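You operate a simulated robot arm through the tools that you are given. There is no shell and no other tool.

You run a simulated robot arm. Do the job below in one go: nothing can be reset, and whatever is moved stays where it is left.

## Task
Stand the rack's four red spanners in the slots printed with their sizes.

The check looks at the end state, three seconds after you hand in, the way a careful person would. Anything else that was tipped, shoved, dropped, spilled or broken makes it a failure.

## Robot
A 6-joint arm with a two-finger parallel gripper, fixed in place. Base frame: the origin is on the floor under the middle of its stand, x ahead of it, y to its left, z up. Readings come in m, rad, newtons and seconds.
With the tool pointing down near the work surface it reaches from about 0.24 to 0.64 m from the base axis. Its first joint turns from -1.152 to 1.152 rad. Payload 2.7 kg.
Tool frame: the origin (TCP) lies between the finger pads and is the grasp point; the fingertips stand 0.023 m ahead of it; z points along the fingers, y is the line along which they close. The gripper opens to 0.094 m. The fingers are 0.038 m wide and 0.01 m thick; the gripper's body (0.054 by 0.096 m) begins 0.039 m behind the TCP.
Orientation is that of the tool frame in the base frame, as a unit quaternion [x, y, z, w]. With the fingers straight down and closing along the base's y, the tool's x points along the base's -x, its y along +y and its z along -z.

## Interface
- The arm moves only by the tool apply_moves. Its argument "deltas" is a list of rows, each a list of 7 numbers: the turn, a rotation vector about the tool's x, y, z in units of 4 degrees (1.0 is 4 degrees), then the shift along the tool's x, y, z in units of 50 mm (1.0 is 50 mm), then the closure, from 0 (fully open) to 1 (shut). In form: [[wx, wy, wz, x, y, z, jaw], ...]. A call has 1 to 20 rows; each row shifts and turns the commanded pose from where the row before left it, along the tool's axes as they then stand. A call with a number of a shift or a turn outside -1 to 1 is refused whole. Each row takes 0.2 s and may step no farther than 0.05 m and 0.15 rad from the row before; otherwise, or with a gripper value out of range, the whole call is refused. Where a pose cannot be reached the arm comes as near as it can. A force on the tool above 90 N (or 10 N above the force at the start of the call, whichever is more), or a blocked arm, ends the call early, and 0.2 s more pass. The fingers move at their own pace (about 0.045 m/s each) and stop on an object; they squeeze with about 34 N. The grip force told is the motor's: it shows also when the fingers shut on nothing. Time passes only in rows, and 0.2 s behind the last, so rows that do not move let the fingers close. It gives the time, the measured TCP pose, the force on the tool (base axes), the opening and the grip force at its end, in the units of the frame above (readings bear some noise), with the torque about the TCP (base axes, N m) and any sound that the robot's microphone picked up.
- Cameras (640 x 400 px; columns grow to the right, rows downward): "scene" is fixed at [0.0705, -0.4284, 1.4018]; the picture's right is [0.81, -0.58, 0.00], its down [-0.34, -0.47, -0.81] and it looks along [0.47, 0.66, -0.58] (base axes); focal length 234 px, centre (320, 200). "wrist" rides on the gripper at [0.086, 0.016, -0.074] in the tool frame; the picture's right is [-0.18, 0.98, 0.00], its down [-0.58, -0.11, -0.81] and it looks along [-0.79, -0.15, 0.59] (tool axes); focal length 243 px, centre (320, 200). There is no depth. A picture from a camera that has moved, and an enlarged one, comes with that camera's place and axes in the base frame and with its lens.
- camera(camera): a new picture of that camera. No time passes.
- enlarge(camera, box): a new picture of the part [left, top, right, bottom] of that camera's present view, enlarged. No time passes.
- finish_job(): hands the job in; it is judged then, once.

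Nothing tells you positions but the pictures and the camera data. Unless the task says otherwise, let go and move clear before handing in.

The tools are called as a command line: name --pt "numbers of a row" for each row, then --argument value for the rest, lists and objects as JSON in quotes. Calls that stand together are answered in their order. apply_moves: Moves the arm, as the interface text tells. Its arguments: {"type":"object","properties":{"deltas":{"type":"array","items":{"type":"array","items":{"type":"number"}}}},"required":["deltas"]} The other tools are called the same way: camera (camera) takes a picture; enlarge (camera, box) takes an enlarged picture of a part of a camera's view; finish_job () hands the job in.

At the start:

```text
time: 0.0
tcp_pos: [0.3577, 0.0158, 1.2608]
tcp_rot: [0.0, 1.0, -0.001, 0.001]
wrist_force: [-0.2, -1.0, -0.6]
ft_torque: [0.01, 0.05, 0.04]
grip_width: 0.094
gripper_force: 0.1
```

scene: 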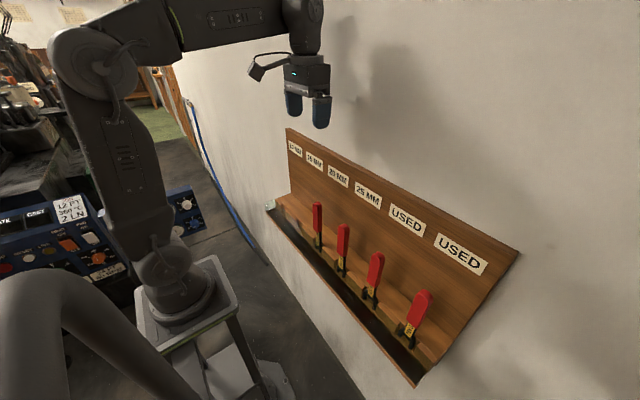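
wrist: 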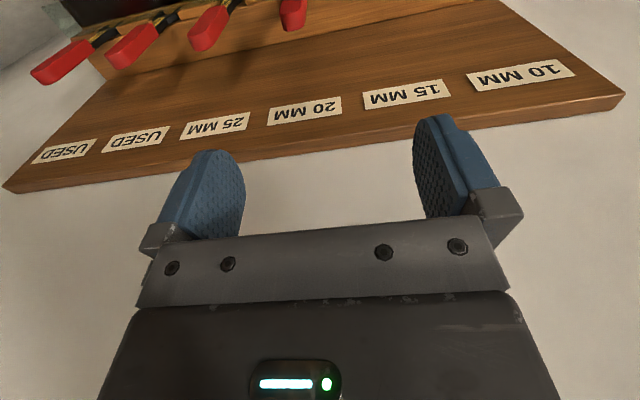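

I see a wall-mounted wooden rack with labels (10, 15, 20, 25 MM, USED, USED) and four red-handled tools standing in a ledge below. I'll look closer before moving anything.

enlarge --camera "scene" --box '[260, 120, 400, 280]'

enlarge --camera "scene" --box '[340, 180, 530, 390]'

enlarge --camera "wrist" --box '[0, 0, 340, 200]'

```text
2.50 times, centred on (330, 200) of scene
camera zoom: at [0.0705, -0.4284, 1.4018], right [0.81, -0.58, 0.0], down [-0.34, -0.47, -0.81], along [0.47, 0.66, -0.58], focal length 586 px, centre (295, 200)
```

zoom: 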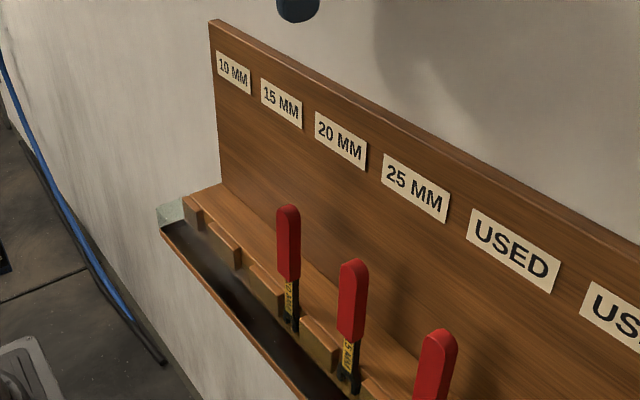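

```text
1.90 times, centred on (435, 285) of scene
camera zoom: at [0.0705, -0.4284, 1.4018], right [0.81, -0.58, 0.0], down [-0.34, -0.47, -0.81], along [0.47, 0.66, -0.58], focal length 447 px, centre (101, 38)
```

zoom: 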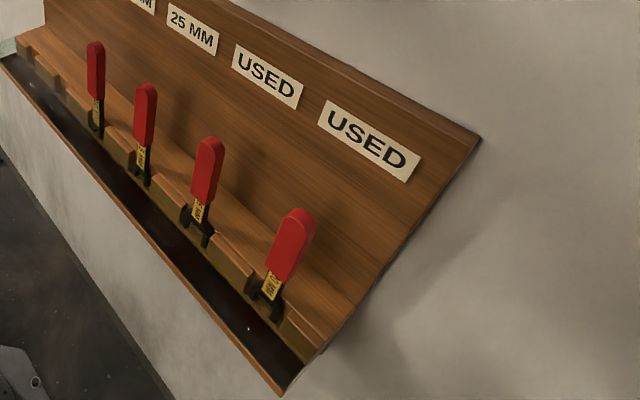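

```text
1.88 times, centred on (170, 100) of wrist
camera zoom: at [0.271, 0.0316, 1.336], right [0.18, 0.98, 0.0], down [0.58, -0.11, 0.81], along [0.79, -0.15, -0.59], focal length 457 px, centre (602, 388)
```

zoom: 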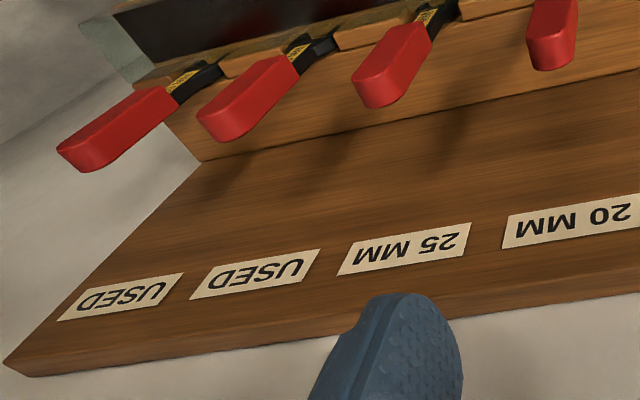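

The board sits at about x=0.42 with labels spaced about 0.105 m along y, from y≈0.19 (10 MM) down to y≈-0.33. I'll zoom in on each spanner to read its size.

enlarge --camera "scene" --box '[300, 195, 360, 285]'

enlarge --camera "scene" --box '[350, 240, 440, 350]'

enlarge --camera "wrist" --box '[20, 0, 170, 90]'

enlarge --camera "wrist" --box '[170, 0, 320, 90]'

enlarge --camera "scene" --box '[260, 180, 330, 250]'

```text
4.44 times, centred on (330, 240) of scene
camera zoom: at [0.0705, -0.4284, 1.4018], right [0.81, -0.58, 0.0], down [-0.34, -0.47, -0.81], along [0.47, 0.66, -0.58], focal length 1042 px, centre (276, 22)
```

zoom: 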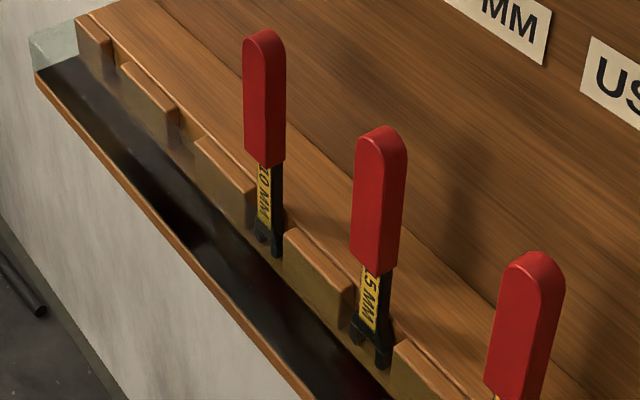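

```text
3.64 times, centred on (395, 295) of scene
camera zoom: at [0.0705, -0.4284, 1.4018], right [0.81, -0.58, 0.0], down [-0.34, -0.47, -0.81], along [0.47, 0.66, -0.58], focal length 853 px, centre (47, -146)
```

zoom: 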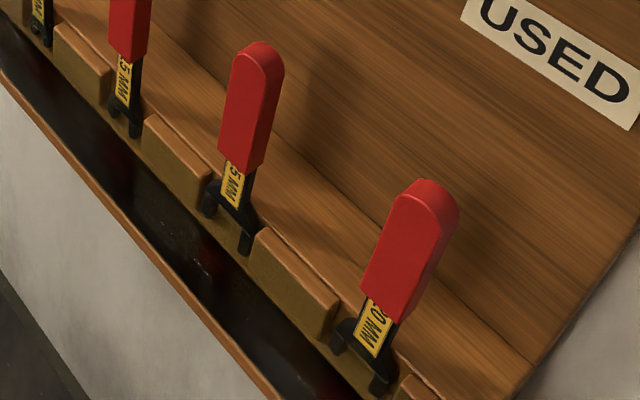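

```text
4.27 times, centred on (95, 45) of wrist
camera zoom: at [0.271, 0.0316, 1.336], right [0.18, 0.98, 0.0], down [0.58, -0.11, 0.81], along [0.79, -0.15, -0.59], focal length 1035 px, centre (1280, 861)
```

zoom: 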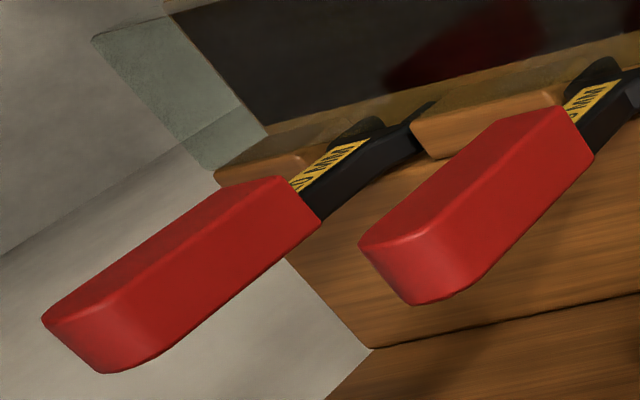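

```text
4.27 times, centred on (245, 45) of wrist
camera zoom: at [0.271, 0.0316, 1.336], right [0.18, 0.98, 0.0], down [0.58, -0.11, 0.81], along [0.79, -0.15, -0.59], focal length 1035 px, centre (640, 861)
```

zoom: 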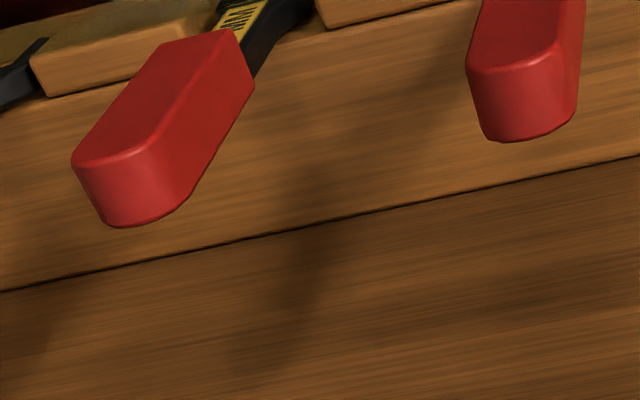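

```text
5.71 times, centred on (295, 215) of scene
camera zoom: at [0.0705, -0.4284, 1.4018], right [0.81, -0.58, 0.0], down [-0.34, -0.47, -0.81], along [0.47, 0.66, -0.58], focal length 1340 px, centre (463, 114)
```

zoom: 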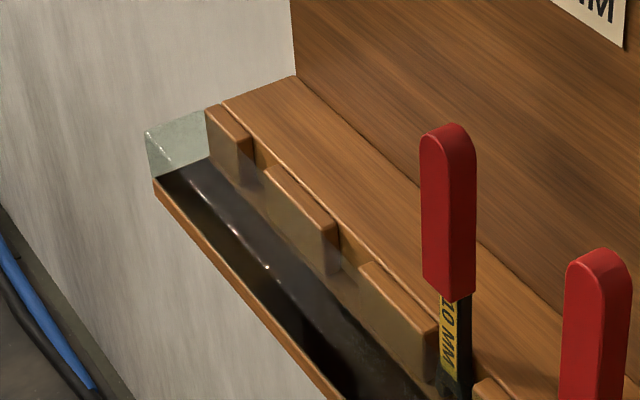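

Slots 3–6 hold spanners reading 10, ?5, ?5 and 20 MM from left to right, while the slots labelled 10 and 15 MM are empty. I'll back the hand off and lower it a little to get a closer view of the slots and the markings.

apply_moves --pt "0 0 0 0.4 0 0.7 0" --pt "0 0 0 0.4 0 0.7 0" --pt "0 0 0 0.4 0 0.7 0"

camera --camera "wrist"

camera --camera "scene"

```text
time: 0.8
tcp_pos: [0.2999, 0.0148, 1.1552]
tcp_rot: [0.001, 1.0, 0.0, 0.001]
wrist_force: [-0.5, 0.1, 0.5]
ft_torque: [0.02, 0.01, -0.03]
grip_width: 0.094
gripper_force: 0.1
```

```text
taken
camera wrist: at [0.2131, 0.0303, 1.2299], right [0.18, 0.98, 0.0], down [0.58, -0.11, 0.81], along [0.79, -0.15, -0.59], focal length 243 px, centre (320, 200)
```

wrist: 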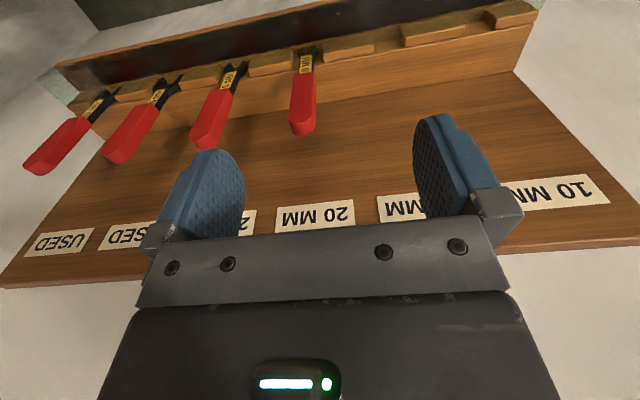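

```text
taken
```

scene: 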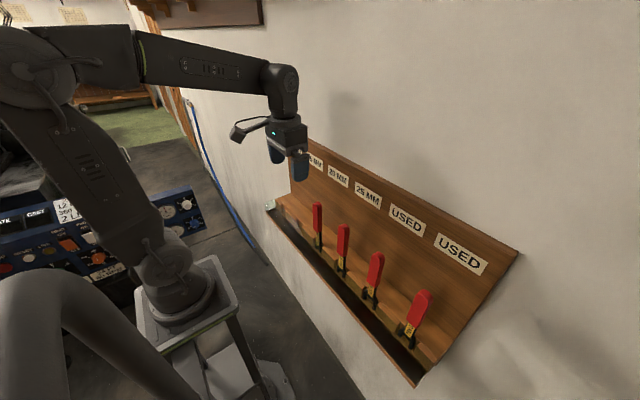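

enlarge --camera "wrist" --box '[280, 0, 440, 100]'

enlarge --camera "wrist" --box '[400, 0, 560, 100]'

enlarge --camera "wrist" --box '[120, 40, 280, 140]'

enlarge --camera "wrist" --box '[20, 60, 180, 160]'

```text
4.00 times, centred on (360, 50) of wrist
camera zoom: at [0.2131, 0.0303, 1.2299], right [0.18, 0.98, 0.0], down [0.58, -0.11, 0.81], along [0.79, -0.15, -0.59], focal length 970 px, centre (160, 800)
```

zoom: 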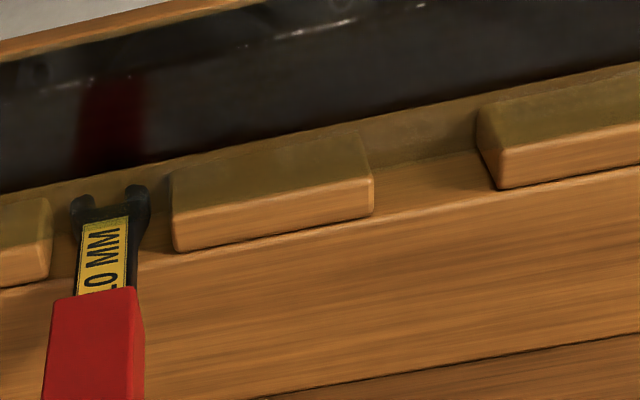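

```text
4.00 times, centred on (480, 50) of wrist
camera zoom: at [0.2131, 0.0303, 1.2299], right [0.18, 0.98, 0.0], down [0.58, -0.11, 0.81], along [0.79, -0.15, -0.59], focal length 970 px, centre (-320, 800)
```

zoom: 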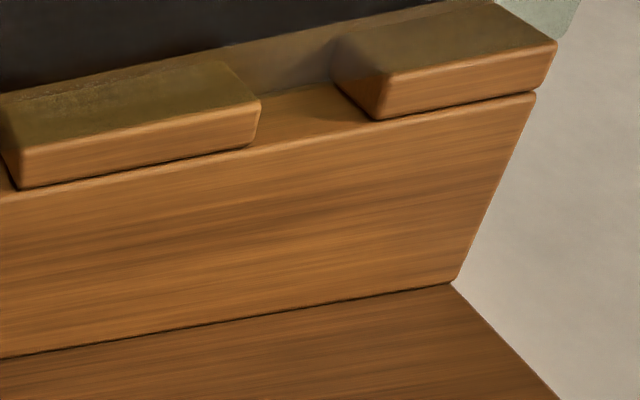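

```text
4.00 times, centred on (200, 90) of wrist
camera zoom: at [0.2131, 0.0303, 1.2299], right [0.18, 0.98, 0.0], down [0.58, -0.11, 0.81], along [0.79, -0.15, -0.59], focal length 970 px, centre (800, 640)
```

zoom: 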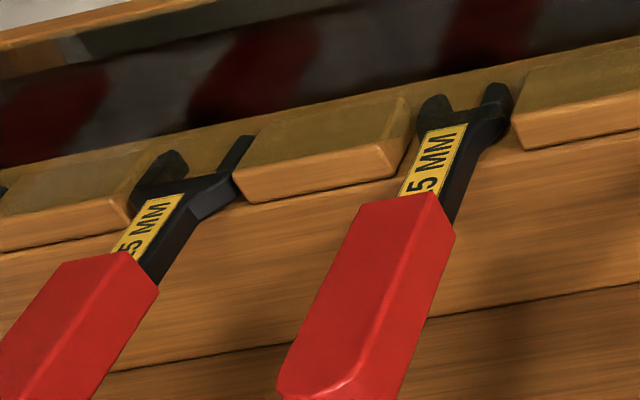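

```text
4.00 times, centred on (100, 110) of wrist
camera zoom: at [0.2131, 0.0303, 1.2299], right [0.18, 0.98, 0.0], down [0.58, -0.11, 0.81], along [0.79, -0.15, -0.59], focal length 970 px, centre (1200, 560)
```

zoom: 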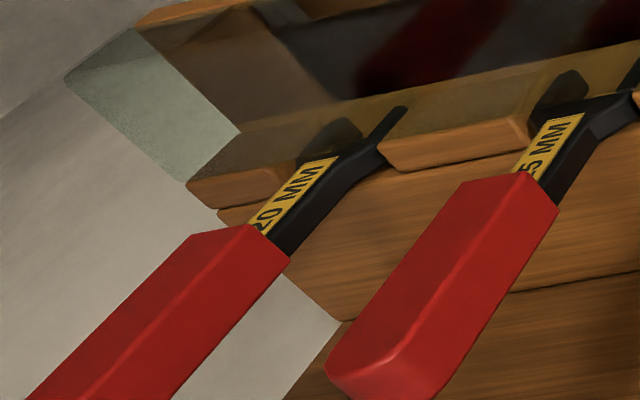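

Sizes read so far: slot 3 holds 10 MM, slots 4 and 5 hold a "?5", and slot 6 holds 20 MM. The slots seem to widen with size, from about 35 mm up to 50 mm. Next I'll check the wrist's bulk against the wall, and read the hidden first digits from the side.

enlarge --camera "scene" --box '[220, 50, 340, 210]'

enlarge --camera "scene" --box '[355, 285, 435, 345]'

enlarge --camera "scene" --box '[325, 250, 395, 310]'

```text
2.50 times, centred on (280, 130) of scene
camera zoom: at [0.0705, -0.4284, 1.4018], right [0.81, -0.58, 0.0], down [-0.34, -0.47, -0.81], along [0.47, 0.66, -0.58], focal length 586 px, centre (420, 375)
```

zoom: 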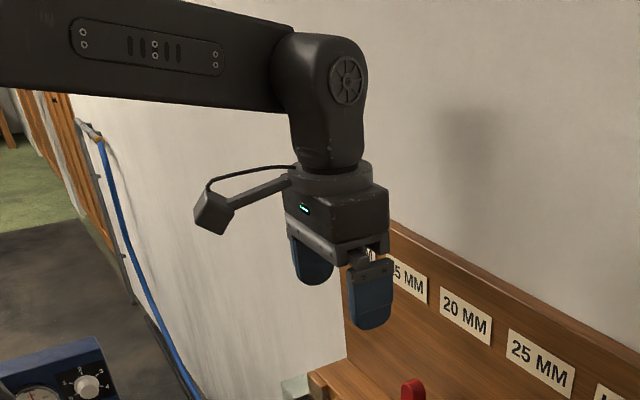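

```text
6.67 times, centred on (395, 315) of scene
camera zoom: at [0.0705, -0.4284, 1.4018], right [0.81, -0.58, 0.0], down [-0.34, -0.47, -0.81], along [0.47, 0.66, -0.58], focal length 1563 px, centre (-180, -567)
```

zoom: 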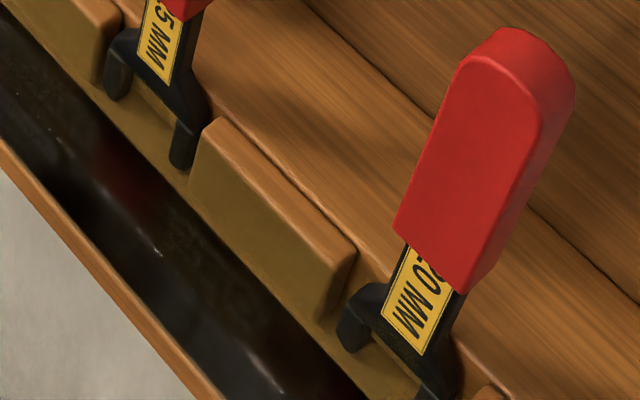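

```text
6.67 times, centred on (360, 280) of scene
camera zoom: at [0.0705, -0.4284, 1.4018], right [0.81, -0.58, 0.0], down [-0.34, -0.47, -0.81], along [0.47, 0.66, -0.58], focal length 1563 px, centre (53, -333)
```

zoom: 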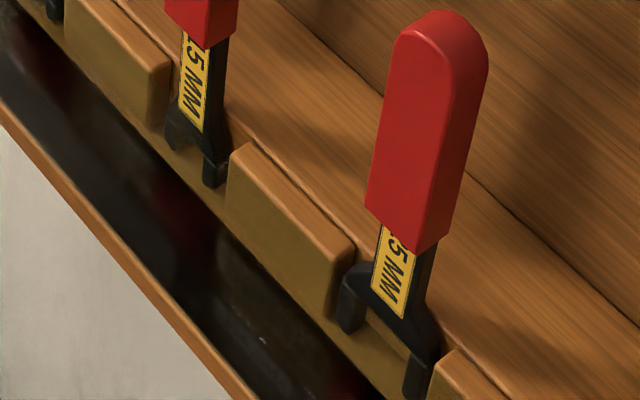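

Slot 4 looks like 15 MM and slot 5 like 25 MM, since its head is larger. To confirm the first digits I'll go lower and further back, clear of the spanners, for a flatter view.

apply_moves --pt "0 0 0 0.2 -0.66 0.5 0" --pt "0 0 0 0.2 -0.66 0.5 0" --pt "0 0 0 0.2 -0.66 0.5 0" --pt "0 0 0 0.2 -0.66 0.5 0" --pt "0 0 0 0.2 -0.66 0.5 0"

camera --camera "wrist"

enlarge --camera "wrist" --box '[220, 80, 460, 230]'

camera --camera "scene"

```text
time: 2.0
tcp_pos: [0.2482, -0.1485, 1.0296]
tcp_rot: [0.0, 1.0, 0.0, 0.0]
wrist_force: [-0.1, -0.4, 0.2]
ft_torque: [-0.01, 0.02, 0.01]
grip_width: 0.0937
gripper_force: 0.0
```

```text
taken
camera wrist: at [0.1607, -0.1336, 1.106], right [0.18, 0.98, 0.0], down [0.58, -0.11, 0.81], along [0.79, -0.15, -0.59], focal length 243 px, centre (320, 200)
```

wrist: 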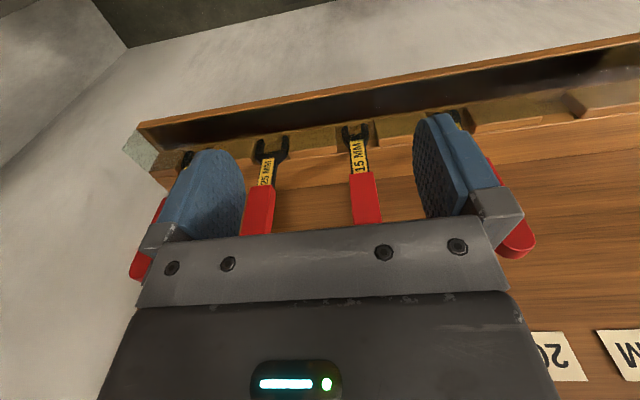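

```text
2.67 times, centred on (340, 155) of wrist
camera zoom: at [0.1607, -0.1336, 1.106], right [0.18, 0.98, 0.0], down [0.58, -0.11, 0.81], along [0.79, -0.15, -0.59], focal length 647 px, centre (267, 320)
```

zoom: 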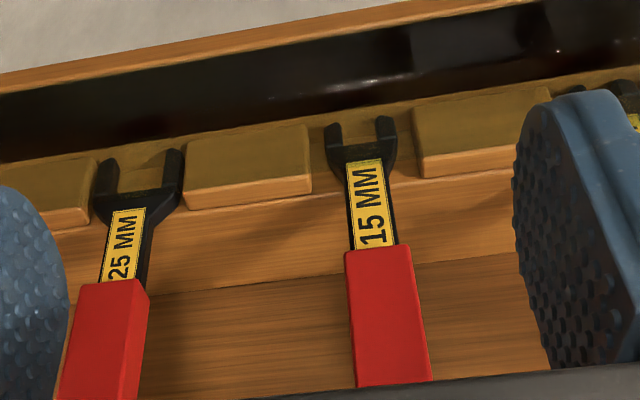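

```text
taken
```

scene: 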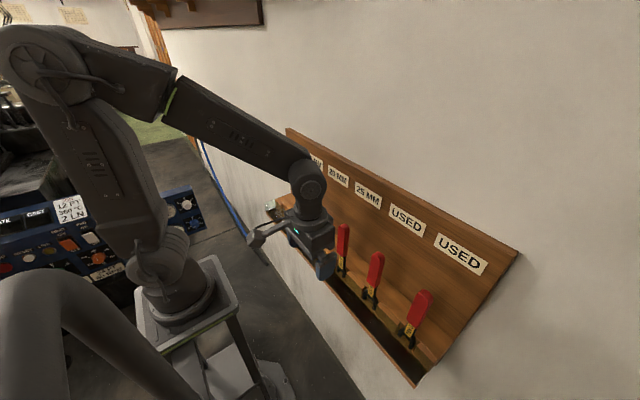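

All four are confirmed: slot 3 = 10, slot 4 = 15, slot 5 = 25 and slot 6 = 20 MM. I'll look closely at how the heads sit in the slots and at the greenish clear part in front.

enlarge --camera "wrist" --box '[320, 100, 410, 190]'

enlarge --camera "wrist" --box '[520, 60, 640, 140]'

enlarge --camera "wrist" --box '[110, 100, 200, 190]'

enlarge --camera "wrist" --box '[230, 110, 320, 190]'

```text
4.44 times, centred on (365, 145) of wrist
camera zoom: at [0.1607, -0.1336, 1.106], right [0.18, 0.98, 0.0], down [0.58, -0.11, 0.81], along [0.79, -0.15, -0.59], focal length 1078 px, centre (120, 444)
```

zoom: 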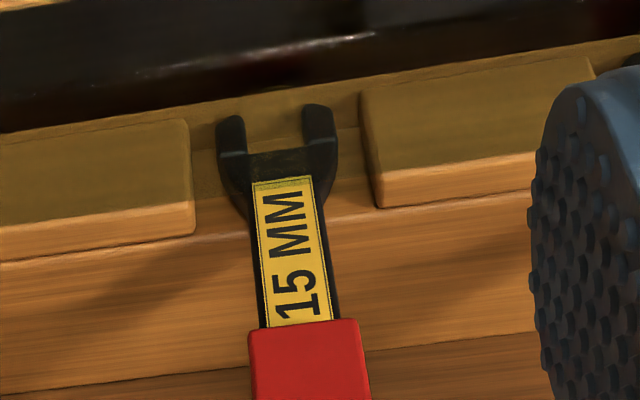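

```text
5.00 times, centred on (580, 100) of wrist
camera zoom: at [0.1607, -0.1336, 1.106], right [0.18, 0.98, 0.0], down [0.58, -0.11, 0.81], along [0.79, -0.15, -0.59], focal length 1213 px, centre (-980, 700)
```

zoom: 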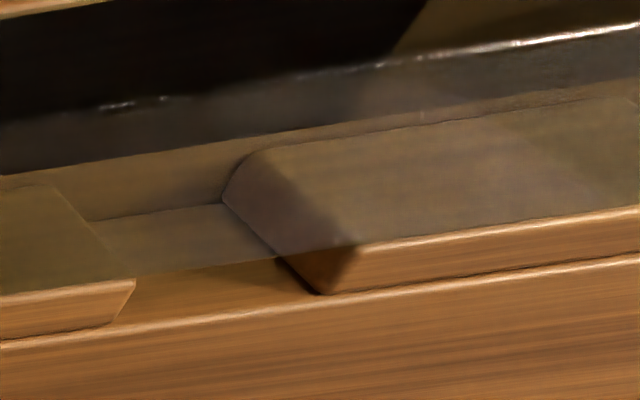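

```text
4.44 times, centred on (155, 145) of wrist
camera zoom: at [0.1607, -0.1336, 1.106], right [0.18, 0.98, 0.0], down [0.58, -0.11, 0.81], along [0.79, -0.15, -0.59], focal length 1078 px, centre (1053, 444)
```

zoom: 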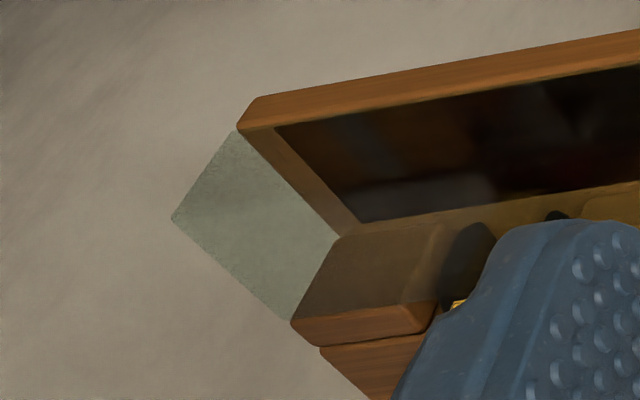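

```text
5.00 times, centred on (275, 150) of wrist
camera zoom: at [0.1607, -0.1336, 1.106], right [0.18, 0.98, 0.0], down [0.58, -0.11, 0.81], along [0.79, -0.15, -0.59], focal length 1213 px, centre (545, 450)
```

zoom: 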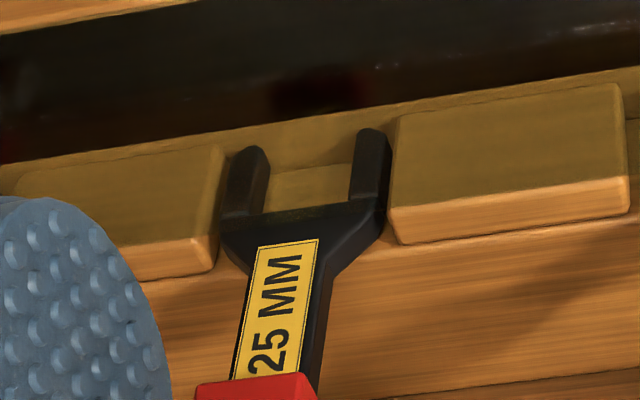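

The slots are open gaps from x≈0.352 to 0.364, with a clear tinted guard in front, so vertical lift-out and insertion should work. I'll rise, then move above the 10 MM spanner in slot 3.

apply_moves --pt "0 0 0 0 0 -0.8 0" --pt "0 0 0 0 0 -0.8 0" --pt "0 0 0 -0.545 0.6675 0 0" --pt "0 0 0 -0.545 0.6675 0 0" --pt "0 0 0 -0.545 0.6675 0 0" --pt "0 0 0 -0.545 0.6675 0 0"

camera --camera "wrist"

camera --camera "scene"

```text
time: 3.4
tcp_pos: [0.3566, -0.0152, 1.1093]
tcp_rot: [0.002, 1.0, 0.0, 0.0]
wrist_force: [-0.5, 0.8, -1.1]
ft_torque: [0.01, 0.01, 0.03]
grip_width: 0.0938
gripper_force: 0.1
```

```text
taken
camera wrist: at [0.2696, 0.0002, 1.1848], right [0.19, 0.98, 0.0], down [0.58, -0.11, 0.81], along [0.79, -0.15, -0.59], focal length 243 px, centre (320, 200)
```

wrist: 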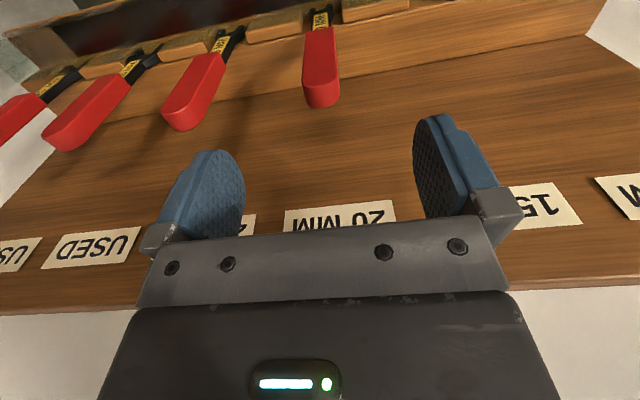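

```text
taken
```

scene: 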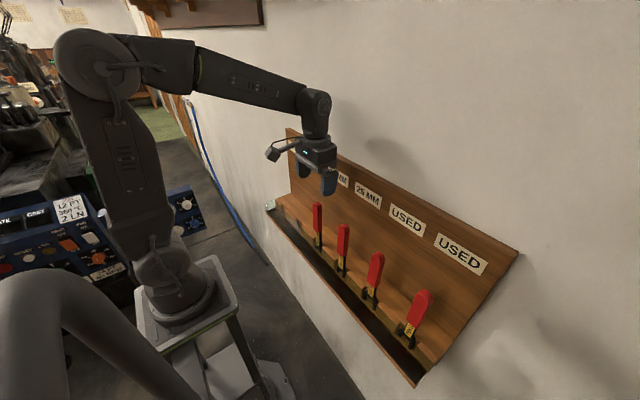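

enlarge --camera "wrist" --box '[270, 0, 390, 120]'

enlarge --camera "scene" --box '[270, 80, 350, 280]'

```text
3.33 times, centred on (330, 60) of wrist
camera zoom: at [0.2696, 0.0002, 1.1848], right [0.19, 0.98, 0.0], down [0.58, -0.11, 0.81], along [0.79, -0.15, -0.59], focal length 809 px, centre (287, 667)
```

zoom: 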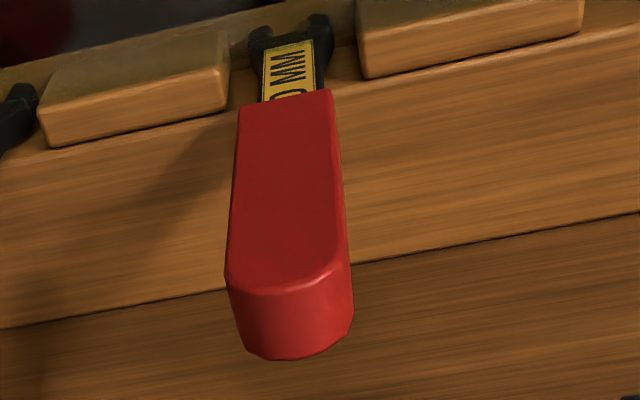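

```text
2.00 times, centred on (310, 180) of scene
camera zoom: at [0.0704, -0.4284, 1.4019], right [0.81, -0.58, 0.0], down [-0.34, -0.47, -0.81], along [0.47, 0.66, -0.58], focal length 469 px, centre (340, 240)
```

zoom: 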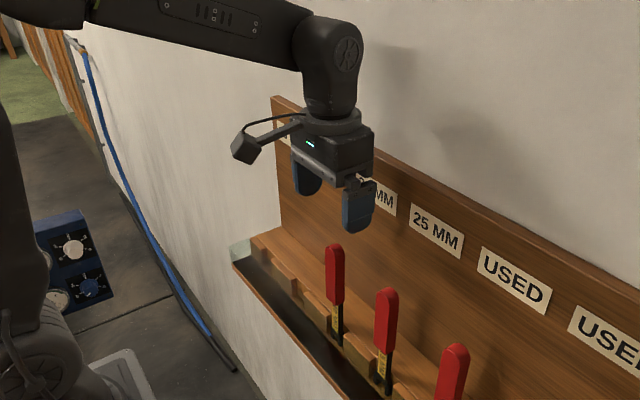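

The 10 MM handle is centred under the hand, about 24 mm wide with its top at z≈1.038. I'll lower straight down around it with the fingers open.

apply_moves --pt "0 0 0 0 0 0.6 0" --pt "0 0 0 0 0 0.6 0" --pt "0 0 0 0 0 0.4 0"

camera --camera "wrist"

camera --camera "scene"

```text
time: 4.2
tcp_pos: [0.3585, -0.0136, 1.0291]
tcp_rot: [0.0, 1.0, -0.001, 0.0]
wrist_force: [-0.1, 0.2, 0.2]
ft_torque: [0.01, -0.01, 0.05]
grip_width: 0.0937
gripper_force: 0.0
```

```text
taken
camera wrist: at [0.2708, 0.0007, 1.1059], right [0.18, 0.98, 0.0], down [0.58, -0.11, 0.81], along [0.79, -0.15, -0.59], focal length 243 px, centre (320, 200)
```

wrist: 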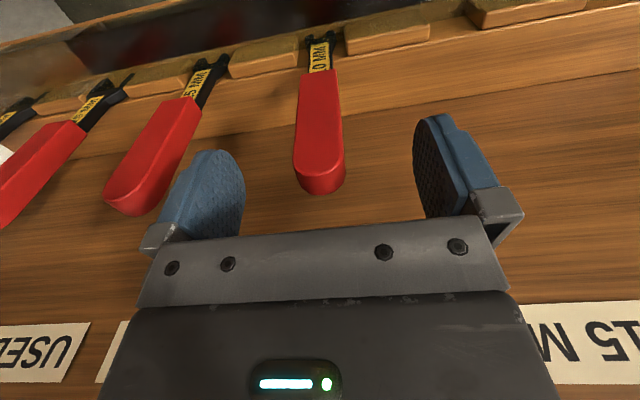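

```text
taken
```

scene: 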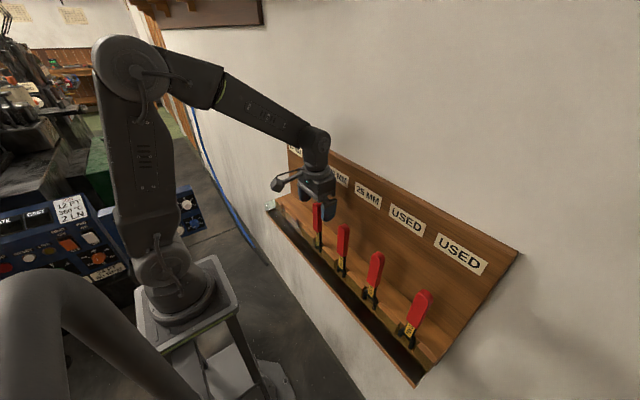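

The handle is centred between the open fingers and its top is about level with the TCP. I'll go 25 mm lower, then close on it.

apply_moves --pt "0 0 0 0 0 0.25 0" --pt "0 0 0 0 0 0.25 0"

enlarge --camera "wrist" --box '[220, 20, 460, 260]'

enlarge --camera "scene" --box '[270, 110, 370, 280]'

```text
time: 4.8
tcp_pos: [0.3592, -0.0145, 1.0062]
tcp_rot: [0.0, 1.0, 0.001, 0.0]
wrist_force: [-0.5, 0.5, 0.9]
ft_torque: [0.01, 0.02, -0.01]
grip_width: 0.0939
gripper_force: 0.0
```

```text
1.67 times, centred on (340, 140) of wrist
camera zoom: at [0.2712, 0.0003, 1.0815], right [0.18, 0.98, 0.0], down [0.58, -0.11, 0.81], along [0.79, -0.15, -0.59], focal length 404 px, centre (287, 300)
```

zoom: 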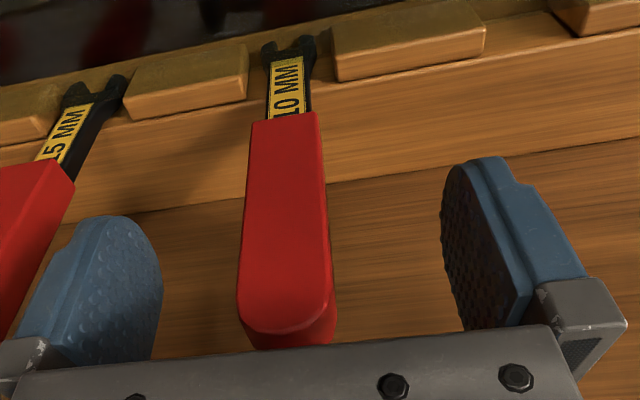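

```text
2.35 times, centred on (320, 195) of scene
camera zoom: at [0.0705, -0.4284, 1.4018], right [0.81, -0.58, 0.0], down [-0.34, -0.47, -0.81], along [0.47, 0.66, -0.58], focal length 552 px, centre (320, 212)
```

zoom: 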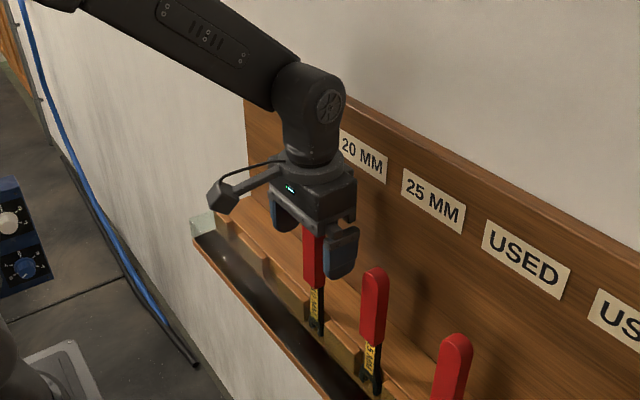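

The fingers straddle the handle and nothing is touching. I'll close now.

apply_moves --pt "0 0 0 0 0 0 1" --pt "0 0 0 0 0 0 1" --pt "0 0 0 0 0 0 1" --pt "0 0 0 0 0 0 1" --pt "0 0 0 0 0 0 1" --pt "0 0 0 0 0 0 1"

camera --camera "wrist"

```text
time: 6.2
tcp_pos: [0.3586, -0.0146, 1.0057]
tcp_rot: [0.0, 1.0, 0.0, 0.001]
wrist_force: [0.2, -1.3, -0.2]
ft_torque: [-0.04, -0.02, 0.02]
grip_width: 0.0256
gripper_force: 34.2
```

```text
taken
camera wrist: at [0.2713, 0.0003, 1.0817], right [0.18, 0.98, 0.0], down [0.58, -0.11, 0.81], along [0.79, -0.15, -0.59], focal length 243 px, centre (320, 200)
```

wrist: 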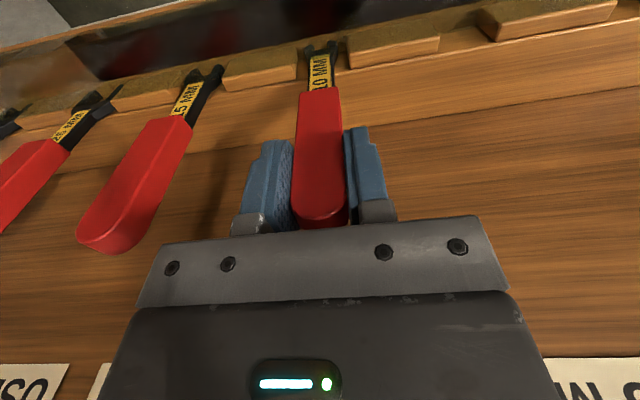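

It is gripped at 25.6 mm. I'll lift straight up slowly and check the force and the picture.

apply_moves --pt "0 0 0 0 0 -0.2 1" --pt "0 0 0 0 0 -0.3 1" --pt "0 0 0 0 0 -0.5 1" --pt "0 0 0 0 0 -0.5 1" --pt "0 0 0 0 0 -0.5 1"

camera --camera "wrist"

camera --camera "scene"

```text
time: 7.4
tcp_pos: [0.3589, -0.0156, 1.1062]
tcp_rot: [0.0, 1.0, 0.0, -0.001]
wrist_force: [0.3, 0.3, -1.2]
ft_torque: [-0.02, 0.01, 0.02]
grip_width: 0.0255
gripper_force: 34.2
```

```text
taken
camera wrist: at [0.2722, -0.0005, 1.1809], right [0.18, 0.98, 0.0], down [0.58, -0.11, 0.81], along [0.79, -0.15, -0.59], focal length 243 px, centre (320, 200)
```

wrist: 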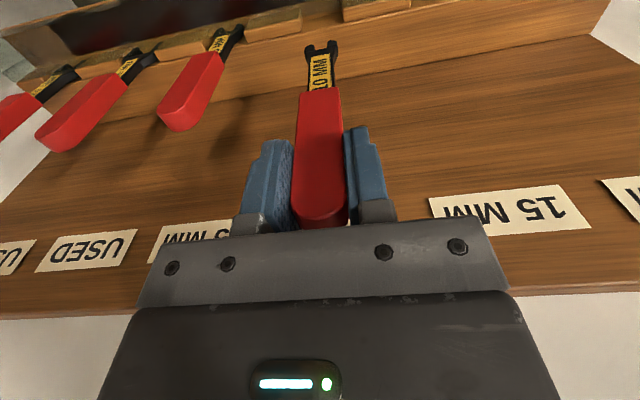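

```text
taken
```

scene: 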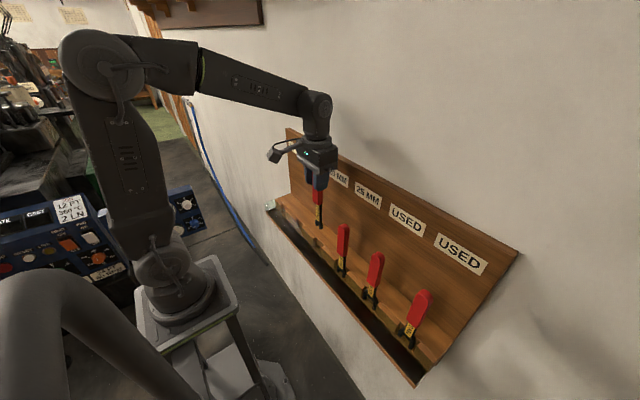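

Lifted cleanly and hanging straight. I'll carry it at this height along the rack to above slot 1 (10 MM).

apply_moves --pt "0 0 0 0 0.5 0 1" --pt "0 0 0 0 0.9 0 1" --pt "0 0 0 0 0.96 0 1" --pt "0 0 0 0 0.9 0 1" --pt "0 0 0 0 0.7 0 1" --pt "0 0 0 0 0.3 0 1" --pt "0 0 0 0 0 0 1"

camera --camera "wrist"

enlarge --camera "wrist" --box '[240, 0, 400, 100]'

camera --camera "scene"

```text
time: 9.0
tcp_pos: [0.3569, 0.1993, 1.1043]
tcp_rot: [0.0, 1.0, -0.001, 0.0]
wrist_force: [0.8, 0.5, -1.6]
ft_torque: [0.03, 0.03, -0.01]
grip_width: 0.0256
gripper_force: 33.9
```

```text
taken
camera wrist: at [0.2705, 0.2139, 1.1808], right [0.18, 0.98, 0.0], down [0.58, -0.11, 0.81], along [0.79, -0.15, -0.59], focal length 243 px, centre (320, 200)
```

wrist: 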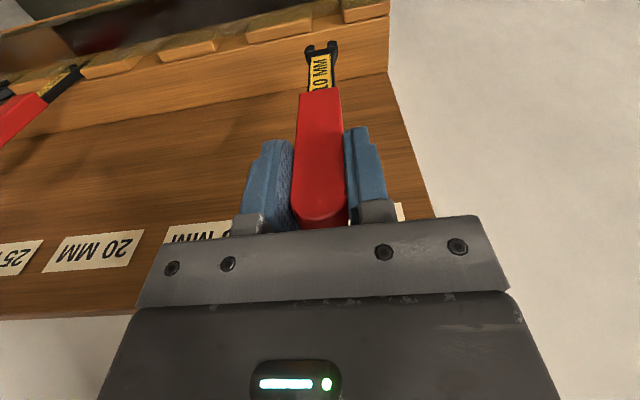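

```text
4.00 times, centred on (320, 50) of wrist
camera zoom: at [0.2705, 0.2139, 1.1808], right [0.18, 0.98, 0.0], down [0.58, -0.11, 0.81], along [0.79, -0.15, -0.59], focal length 970 px, centre (320, 800)
```

zoom: 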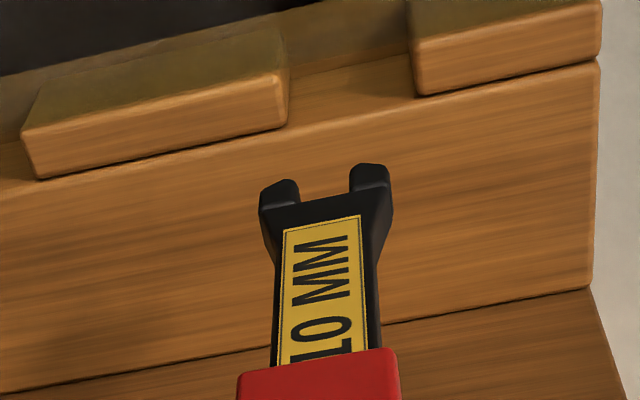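

```text
taken
```

scene: 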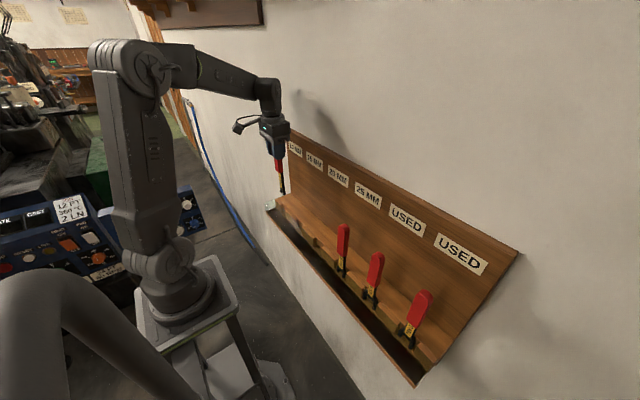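

I'm above slot 1, and the picture suggests the slot centre is a few mm further left (+y) than the spanner. I'll lower to just above the blocks and compare head and slot directly.

apply_moves --pt "0 0 0 0 0 0.45 1" --pt "0 0 0 0 0 0.4 1" --pt "0 0 0 0 0 0 1"

camera --camera "wrist"

enlarge --camera "wrist" --box '[240, 0, 400, 100]'

enlarge --camera "scene" --box '[250, 140, 330, 240]'

```text
time: 9.8
tcp_pos: [0.3561, 0.1969, 1.0635]
tcp_rot: [0.0, 1.0, 0.0, 0.0]
wrist_force: [0.2, 0.1, -1.4]
ft_torque: [0.0, 0.01, 0.0]
grip_width: 0.0258
gripper_force: 34.4
```

```text
taken
camera wrist: at [0.2709, 0.2117, 1.1391], right [0.18, 0.98, 0.0], down [0.58, -0.11, 0.81], along [0.79, -0.15, -0.59], focal length 243 px, centre (320, 200)
```

wrist: 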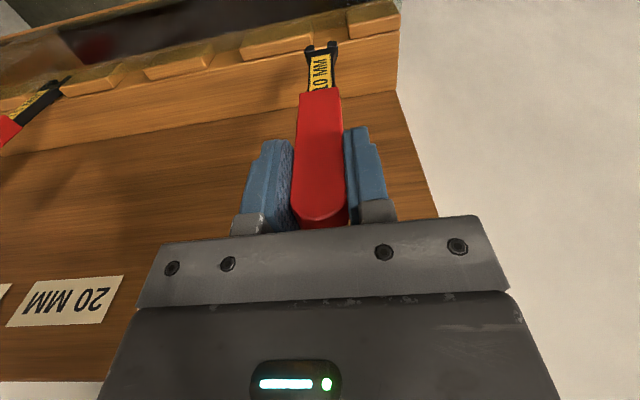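

```text
4.00 times, centred on (320, 50) of wrist
camera zoom: at [0.2709, 0.2117, 1.1391], right [0.18, 0.98, 0.0], down [0.58, -0.11, 0.81], along [0.79, -0.15, -0.59], focal length 970 px, centre (320, 800)
```

zoom: 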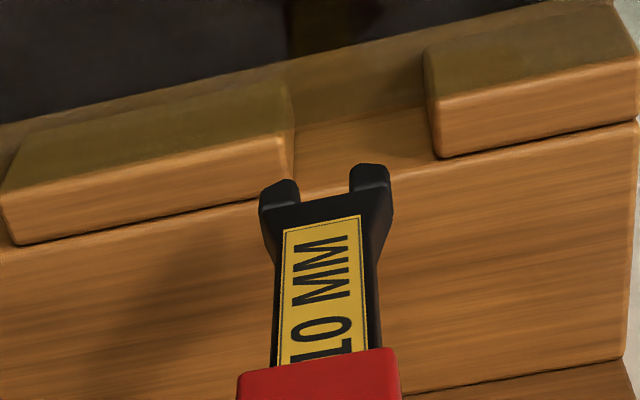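

```text
4.00 times, centred on (290, 190) of scene
camera zoom: at [0.0705, -0.4284, 1.4019], right [0.81, -0.58, 0.0], down [-0.34, -0.47, -0.81], along [0.47, 0.66, -0.58], focal length 938 px, centre (440, 240)
```

zoom: 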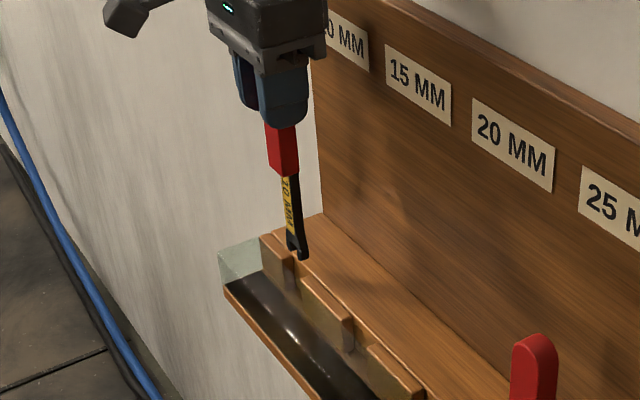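

Two-view triangulation puts the block tops at z≈0.880 and the slot pitch at 0.11 m. That gives centres at y≈0.204, 0.094, -0.016 and -0.126. I'll shift +7.5 mm to centre over slot 1 and recheck.

apply_moves --pt "0 0 0 0 0.16 0 1" --pt "0 0 0 0 0 0.2 1" --pt "0 0 0 0 0 0 1"

enlarge --camera "wrist" --box '[240, 0, 400, 100]'

enlarge --camera "scene" --box '[255, 170, 315, 230]'

```text
time: 10.6
tcp_pos: [0.3576, 0.2063, 1.0547]
tcp_rot: [0.0, 1.0, 0.001, 0.0]
wrist_force: [0.1, 0.4, -2.1]
ft_torque: [-0.03, 0.01, 0.02]
grip_width: 0.0257
gripper_force: 34.1
```

```text
4.00 times, centred on (320, 50) of wrist
camera zoom: at [0.2709, 0.2209, 1.1298], right [0.18, 0.98, 0.0], down [0.58, -0.11, 0.81], along [0.79, -0.15, -0.59], focal length 970 px, centre (320, 800)
```

zoom: 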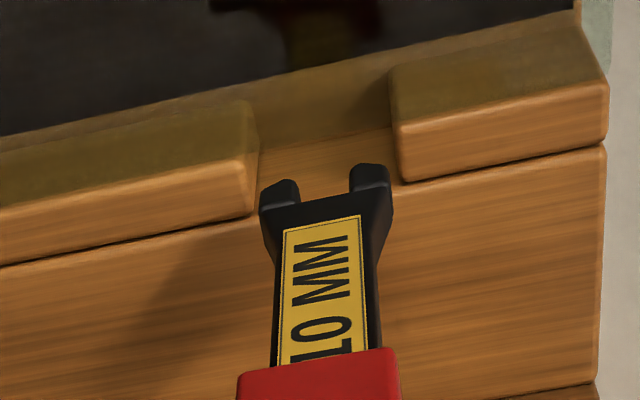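

```text
6.67 times, centred on (285, 200) of scene
camera zoom: at [0.0705, -0.4284, 1.4019], right [0.81, -0.58, 0.0], down [-0.34, -0.47, -0.81], along [0.47, 0.66, -0.58], focal length 1563 px, centre (553, 200)
```

zoom: 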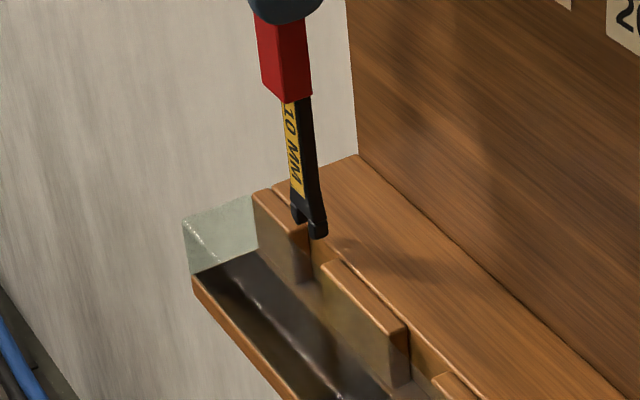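

Head and slot are aligned within about 1 mm. I'll lower slowly into slot 1 while watching the force.

apply_moves --pt "0 0 0 0 0 0.1 1" --pt "0 0 0 0 0 0.1 1" --pt "0 0 0 0 0 0.1 1" --pt "0 0 0 0 0 0.1 1"

enlarge --camera "wrist" --box '[240, 0, 400, 100]'

enlarge --camera "scene" --box '[255, 170, 315, 230]'

```text
time: 11.6
tcp_pos: [0.3567, 0.2067, 1.0326]
tcp_rot: [0.0, 1.0, 0.0, 0.0]
wrist_force: [-0.1, 0.3, -1.2]
ft_torque: [0.0, -0.03, -0.03]
grip_width: 0.0256
gripper_force: 33.9
```

```text
4.00 times, centred on (320, 50) of wrist
camera zoom: at [0.2703, 0.2216, 1.1093], right [0.18, 0.98, 0.0], down [0.58, -0.11, 0.81], along [0.79, -0.15, -0.59], focal length 970 px, centre (320, 800)
```

zoom: 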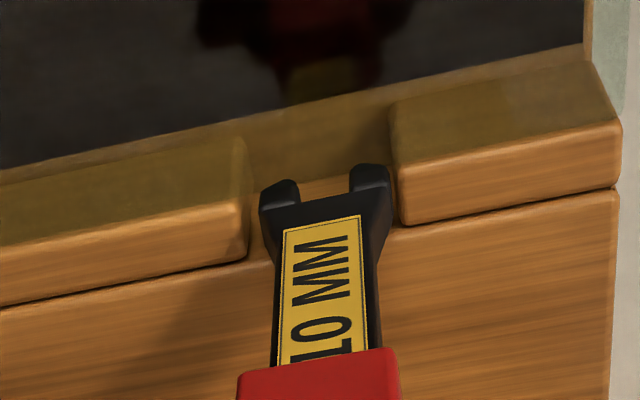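

```text
6.67 times, centred on (285, 200) of scene
camera zoom: at [0.0705, -0.4284, 1.4019], right [0.81, -0.58, 0.0], down [-0.34, -0.47, -0.81], along [0.47, 0.66, -0.58], focal length 1563 px, centre (553, 200)
```

zoom: 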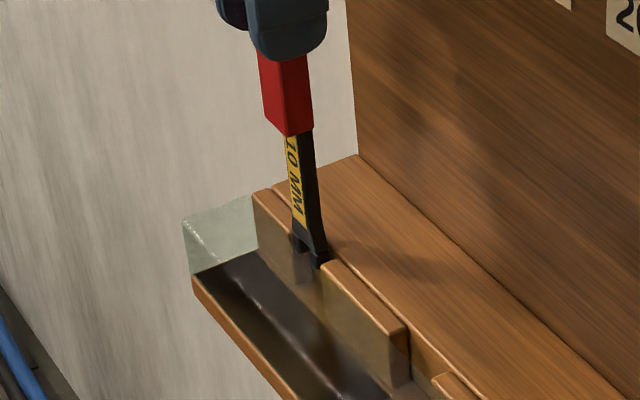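

The head is entering the slot, sitting about 1 mm towards the +y side. I'll nudge -1.2 mm and lower some more.

apply_moves --pt "0 0 0 0 -0.025 0 1" --pt "0 0 0 0 0 0.1 1" --pt "0 0 0 0 0 0.1 1"

enlarge --camera "wrist" --box '[240, 0, 400, 100]'

enlarge --camera "scene" --box '[255, 170, 315, 230]'

```text
time: 12.4
tcp_pos: [0.3576, 0.2032, 1.0211]
tcp_rot: [0.0, 1.0, 0.001, 0.001]
wrist_force: [0.3, 0.4, -1.4]
ft_torque: [0.0, 0.01, 0.0]
grip_width: 0.0257
gripper_force: 33.4
```

```text
4.00 times, centred on (320, 50) of wrist
camera zoom: at [0.2702, 0.2196, 1.0976], right [0.18, 0.98, 0.0], down [0.58, -0.11, 0.81], along [0.79, -0.15, -0.59], focal length 970 px, centre (320, 800)
```

zoom: 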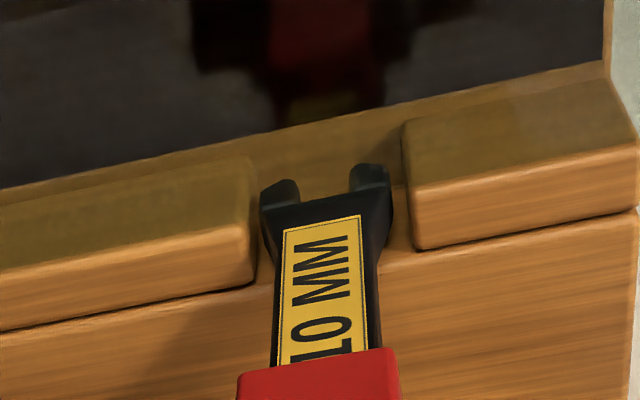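

```text
6.67 times, centred on (285, 200) of scene
camera zoom: at [0.0705, -0.4284, 1.4019], right [0.81, -0.58, 0.0], down [-0.34, -0.47, -0.81], along [0.47, 0.66, -0.58], focal length 1563 px, centre (553, 200)
```

zoom: 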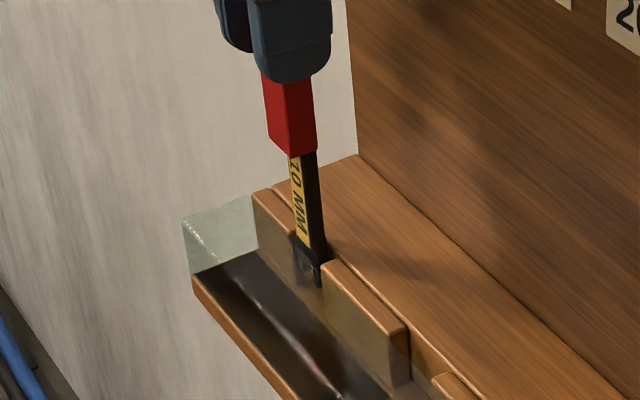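

It's well centred now and no contact forces show. I'll keep lowering in 5 mm steps towards the floor.

apply_moves --pt "0 0 0 0 0 0.1 1" --pt "0 0 0 0 0 0.1 1" --pt "0 0 0 0 0 0.06 1" --pt "0 0 0 0 0 0.04 1" --pt "0 0 0 0 0 0 1"

enlarge --camera "wrist" --box '[240, 0, 400, 100]'

enlarge --camera "scene" --box '[255, 170, 315, 230]'

```text
time: 13.6
tcp_pos: [0.3556, 0.204, 1.0081]
tcp_rot: [0.0, 1.0, 0.0, 0.0]
wrist_force: [-0.5, 0.5, -1.8]
ft_torque: [0.01, 0.0, 0.02]
grip_width: 0.0258
gripper_force: 34.7
```

```text
4.00 times, centred on (320, 50) of wrist
camera zoom: at [0.2697, 0.2195, 1.0836], right [0.18, 0.98, 0.0], down [0.58, -0.11, 0.81], along [0.79, -0.15, -0.59], focal length 970 px, centre (320, 800)
```

zoom: 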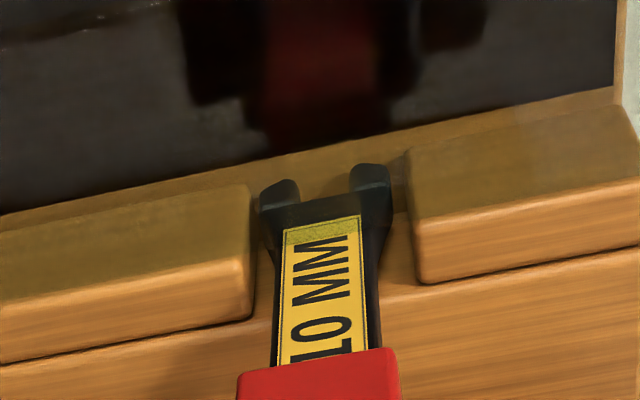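

```text
6.67 times, centred on (285, 200) of scene
camera zoom: at [0.0705, -0.4284, 1.4019], right [0.81, -0.58, 0.0], down [-0.34, -0.47, -0.81], along [0.47, 0.66, -0.58], focal length 1563 px, centre (553, 200)
```

zoom: 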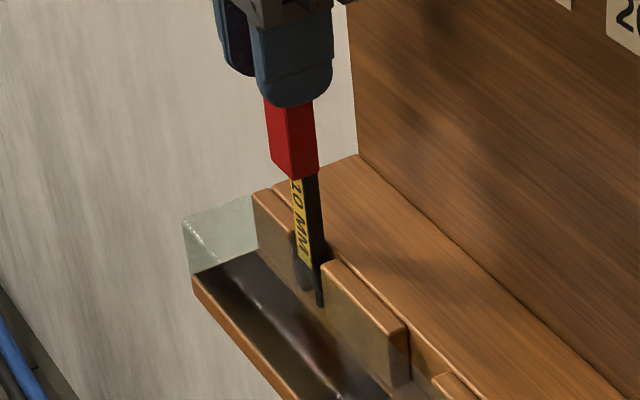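

About 2 mm should remain to the slot floor. I'll make tiny steps down and watch for contact.

apply_moves --pt "0 0 0 0 0 0.02 1" --pt "0 0 0 0 0 0.02 1" --pt "0 0 0 0 0 0 1"

```text
time: 14.4
tcp_pos: [0.3562, 0.204, 1.0081]
tcp_rot: [0.0, 1.0, 0.0, 0.001]
wrist_force: [-7.3, -4.2, 19.8]
ft_torque: [-0.15, 0.58, 0.0]
grip_width: 0.0256
gripper_force: 33.9
```

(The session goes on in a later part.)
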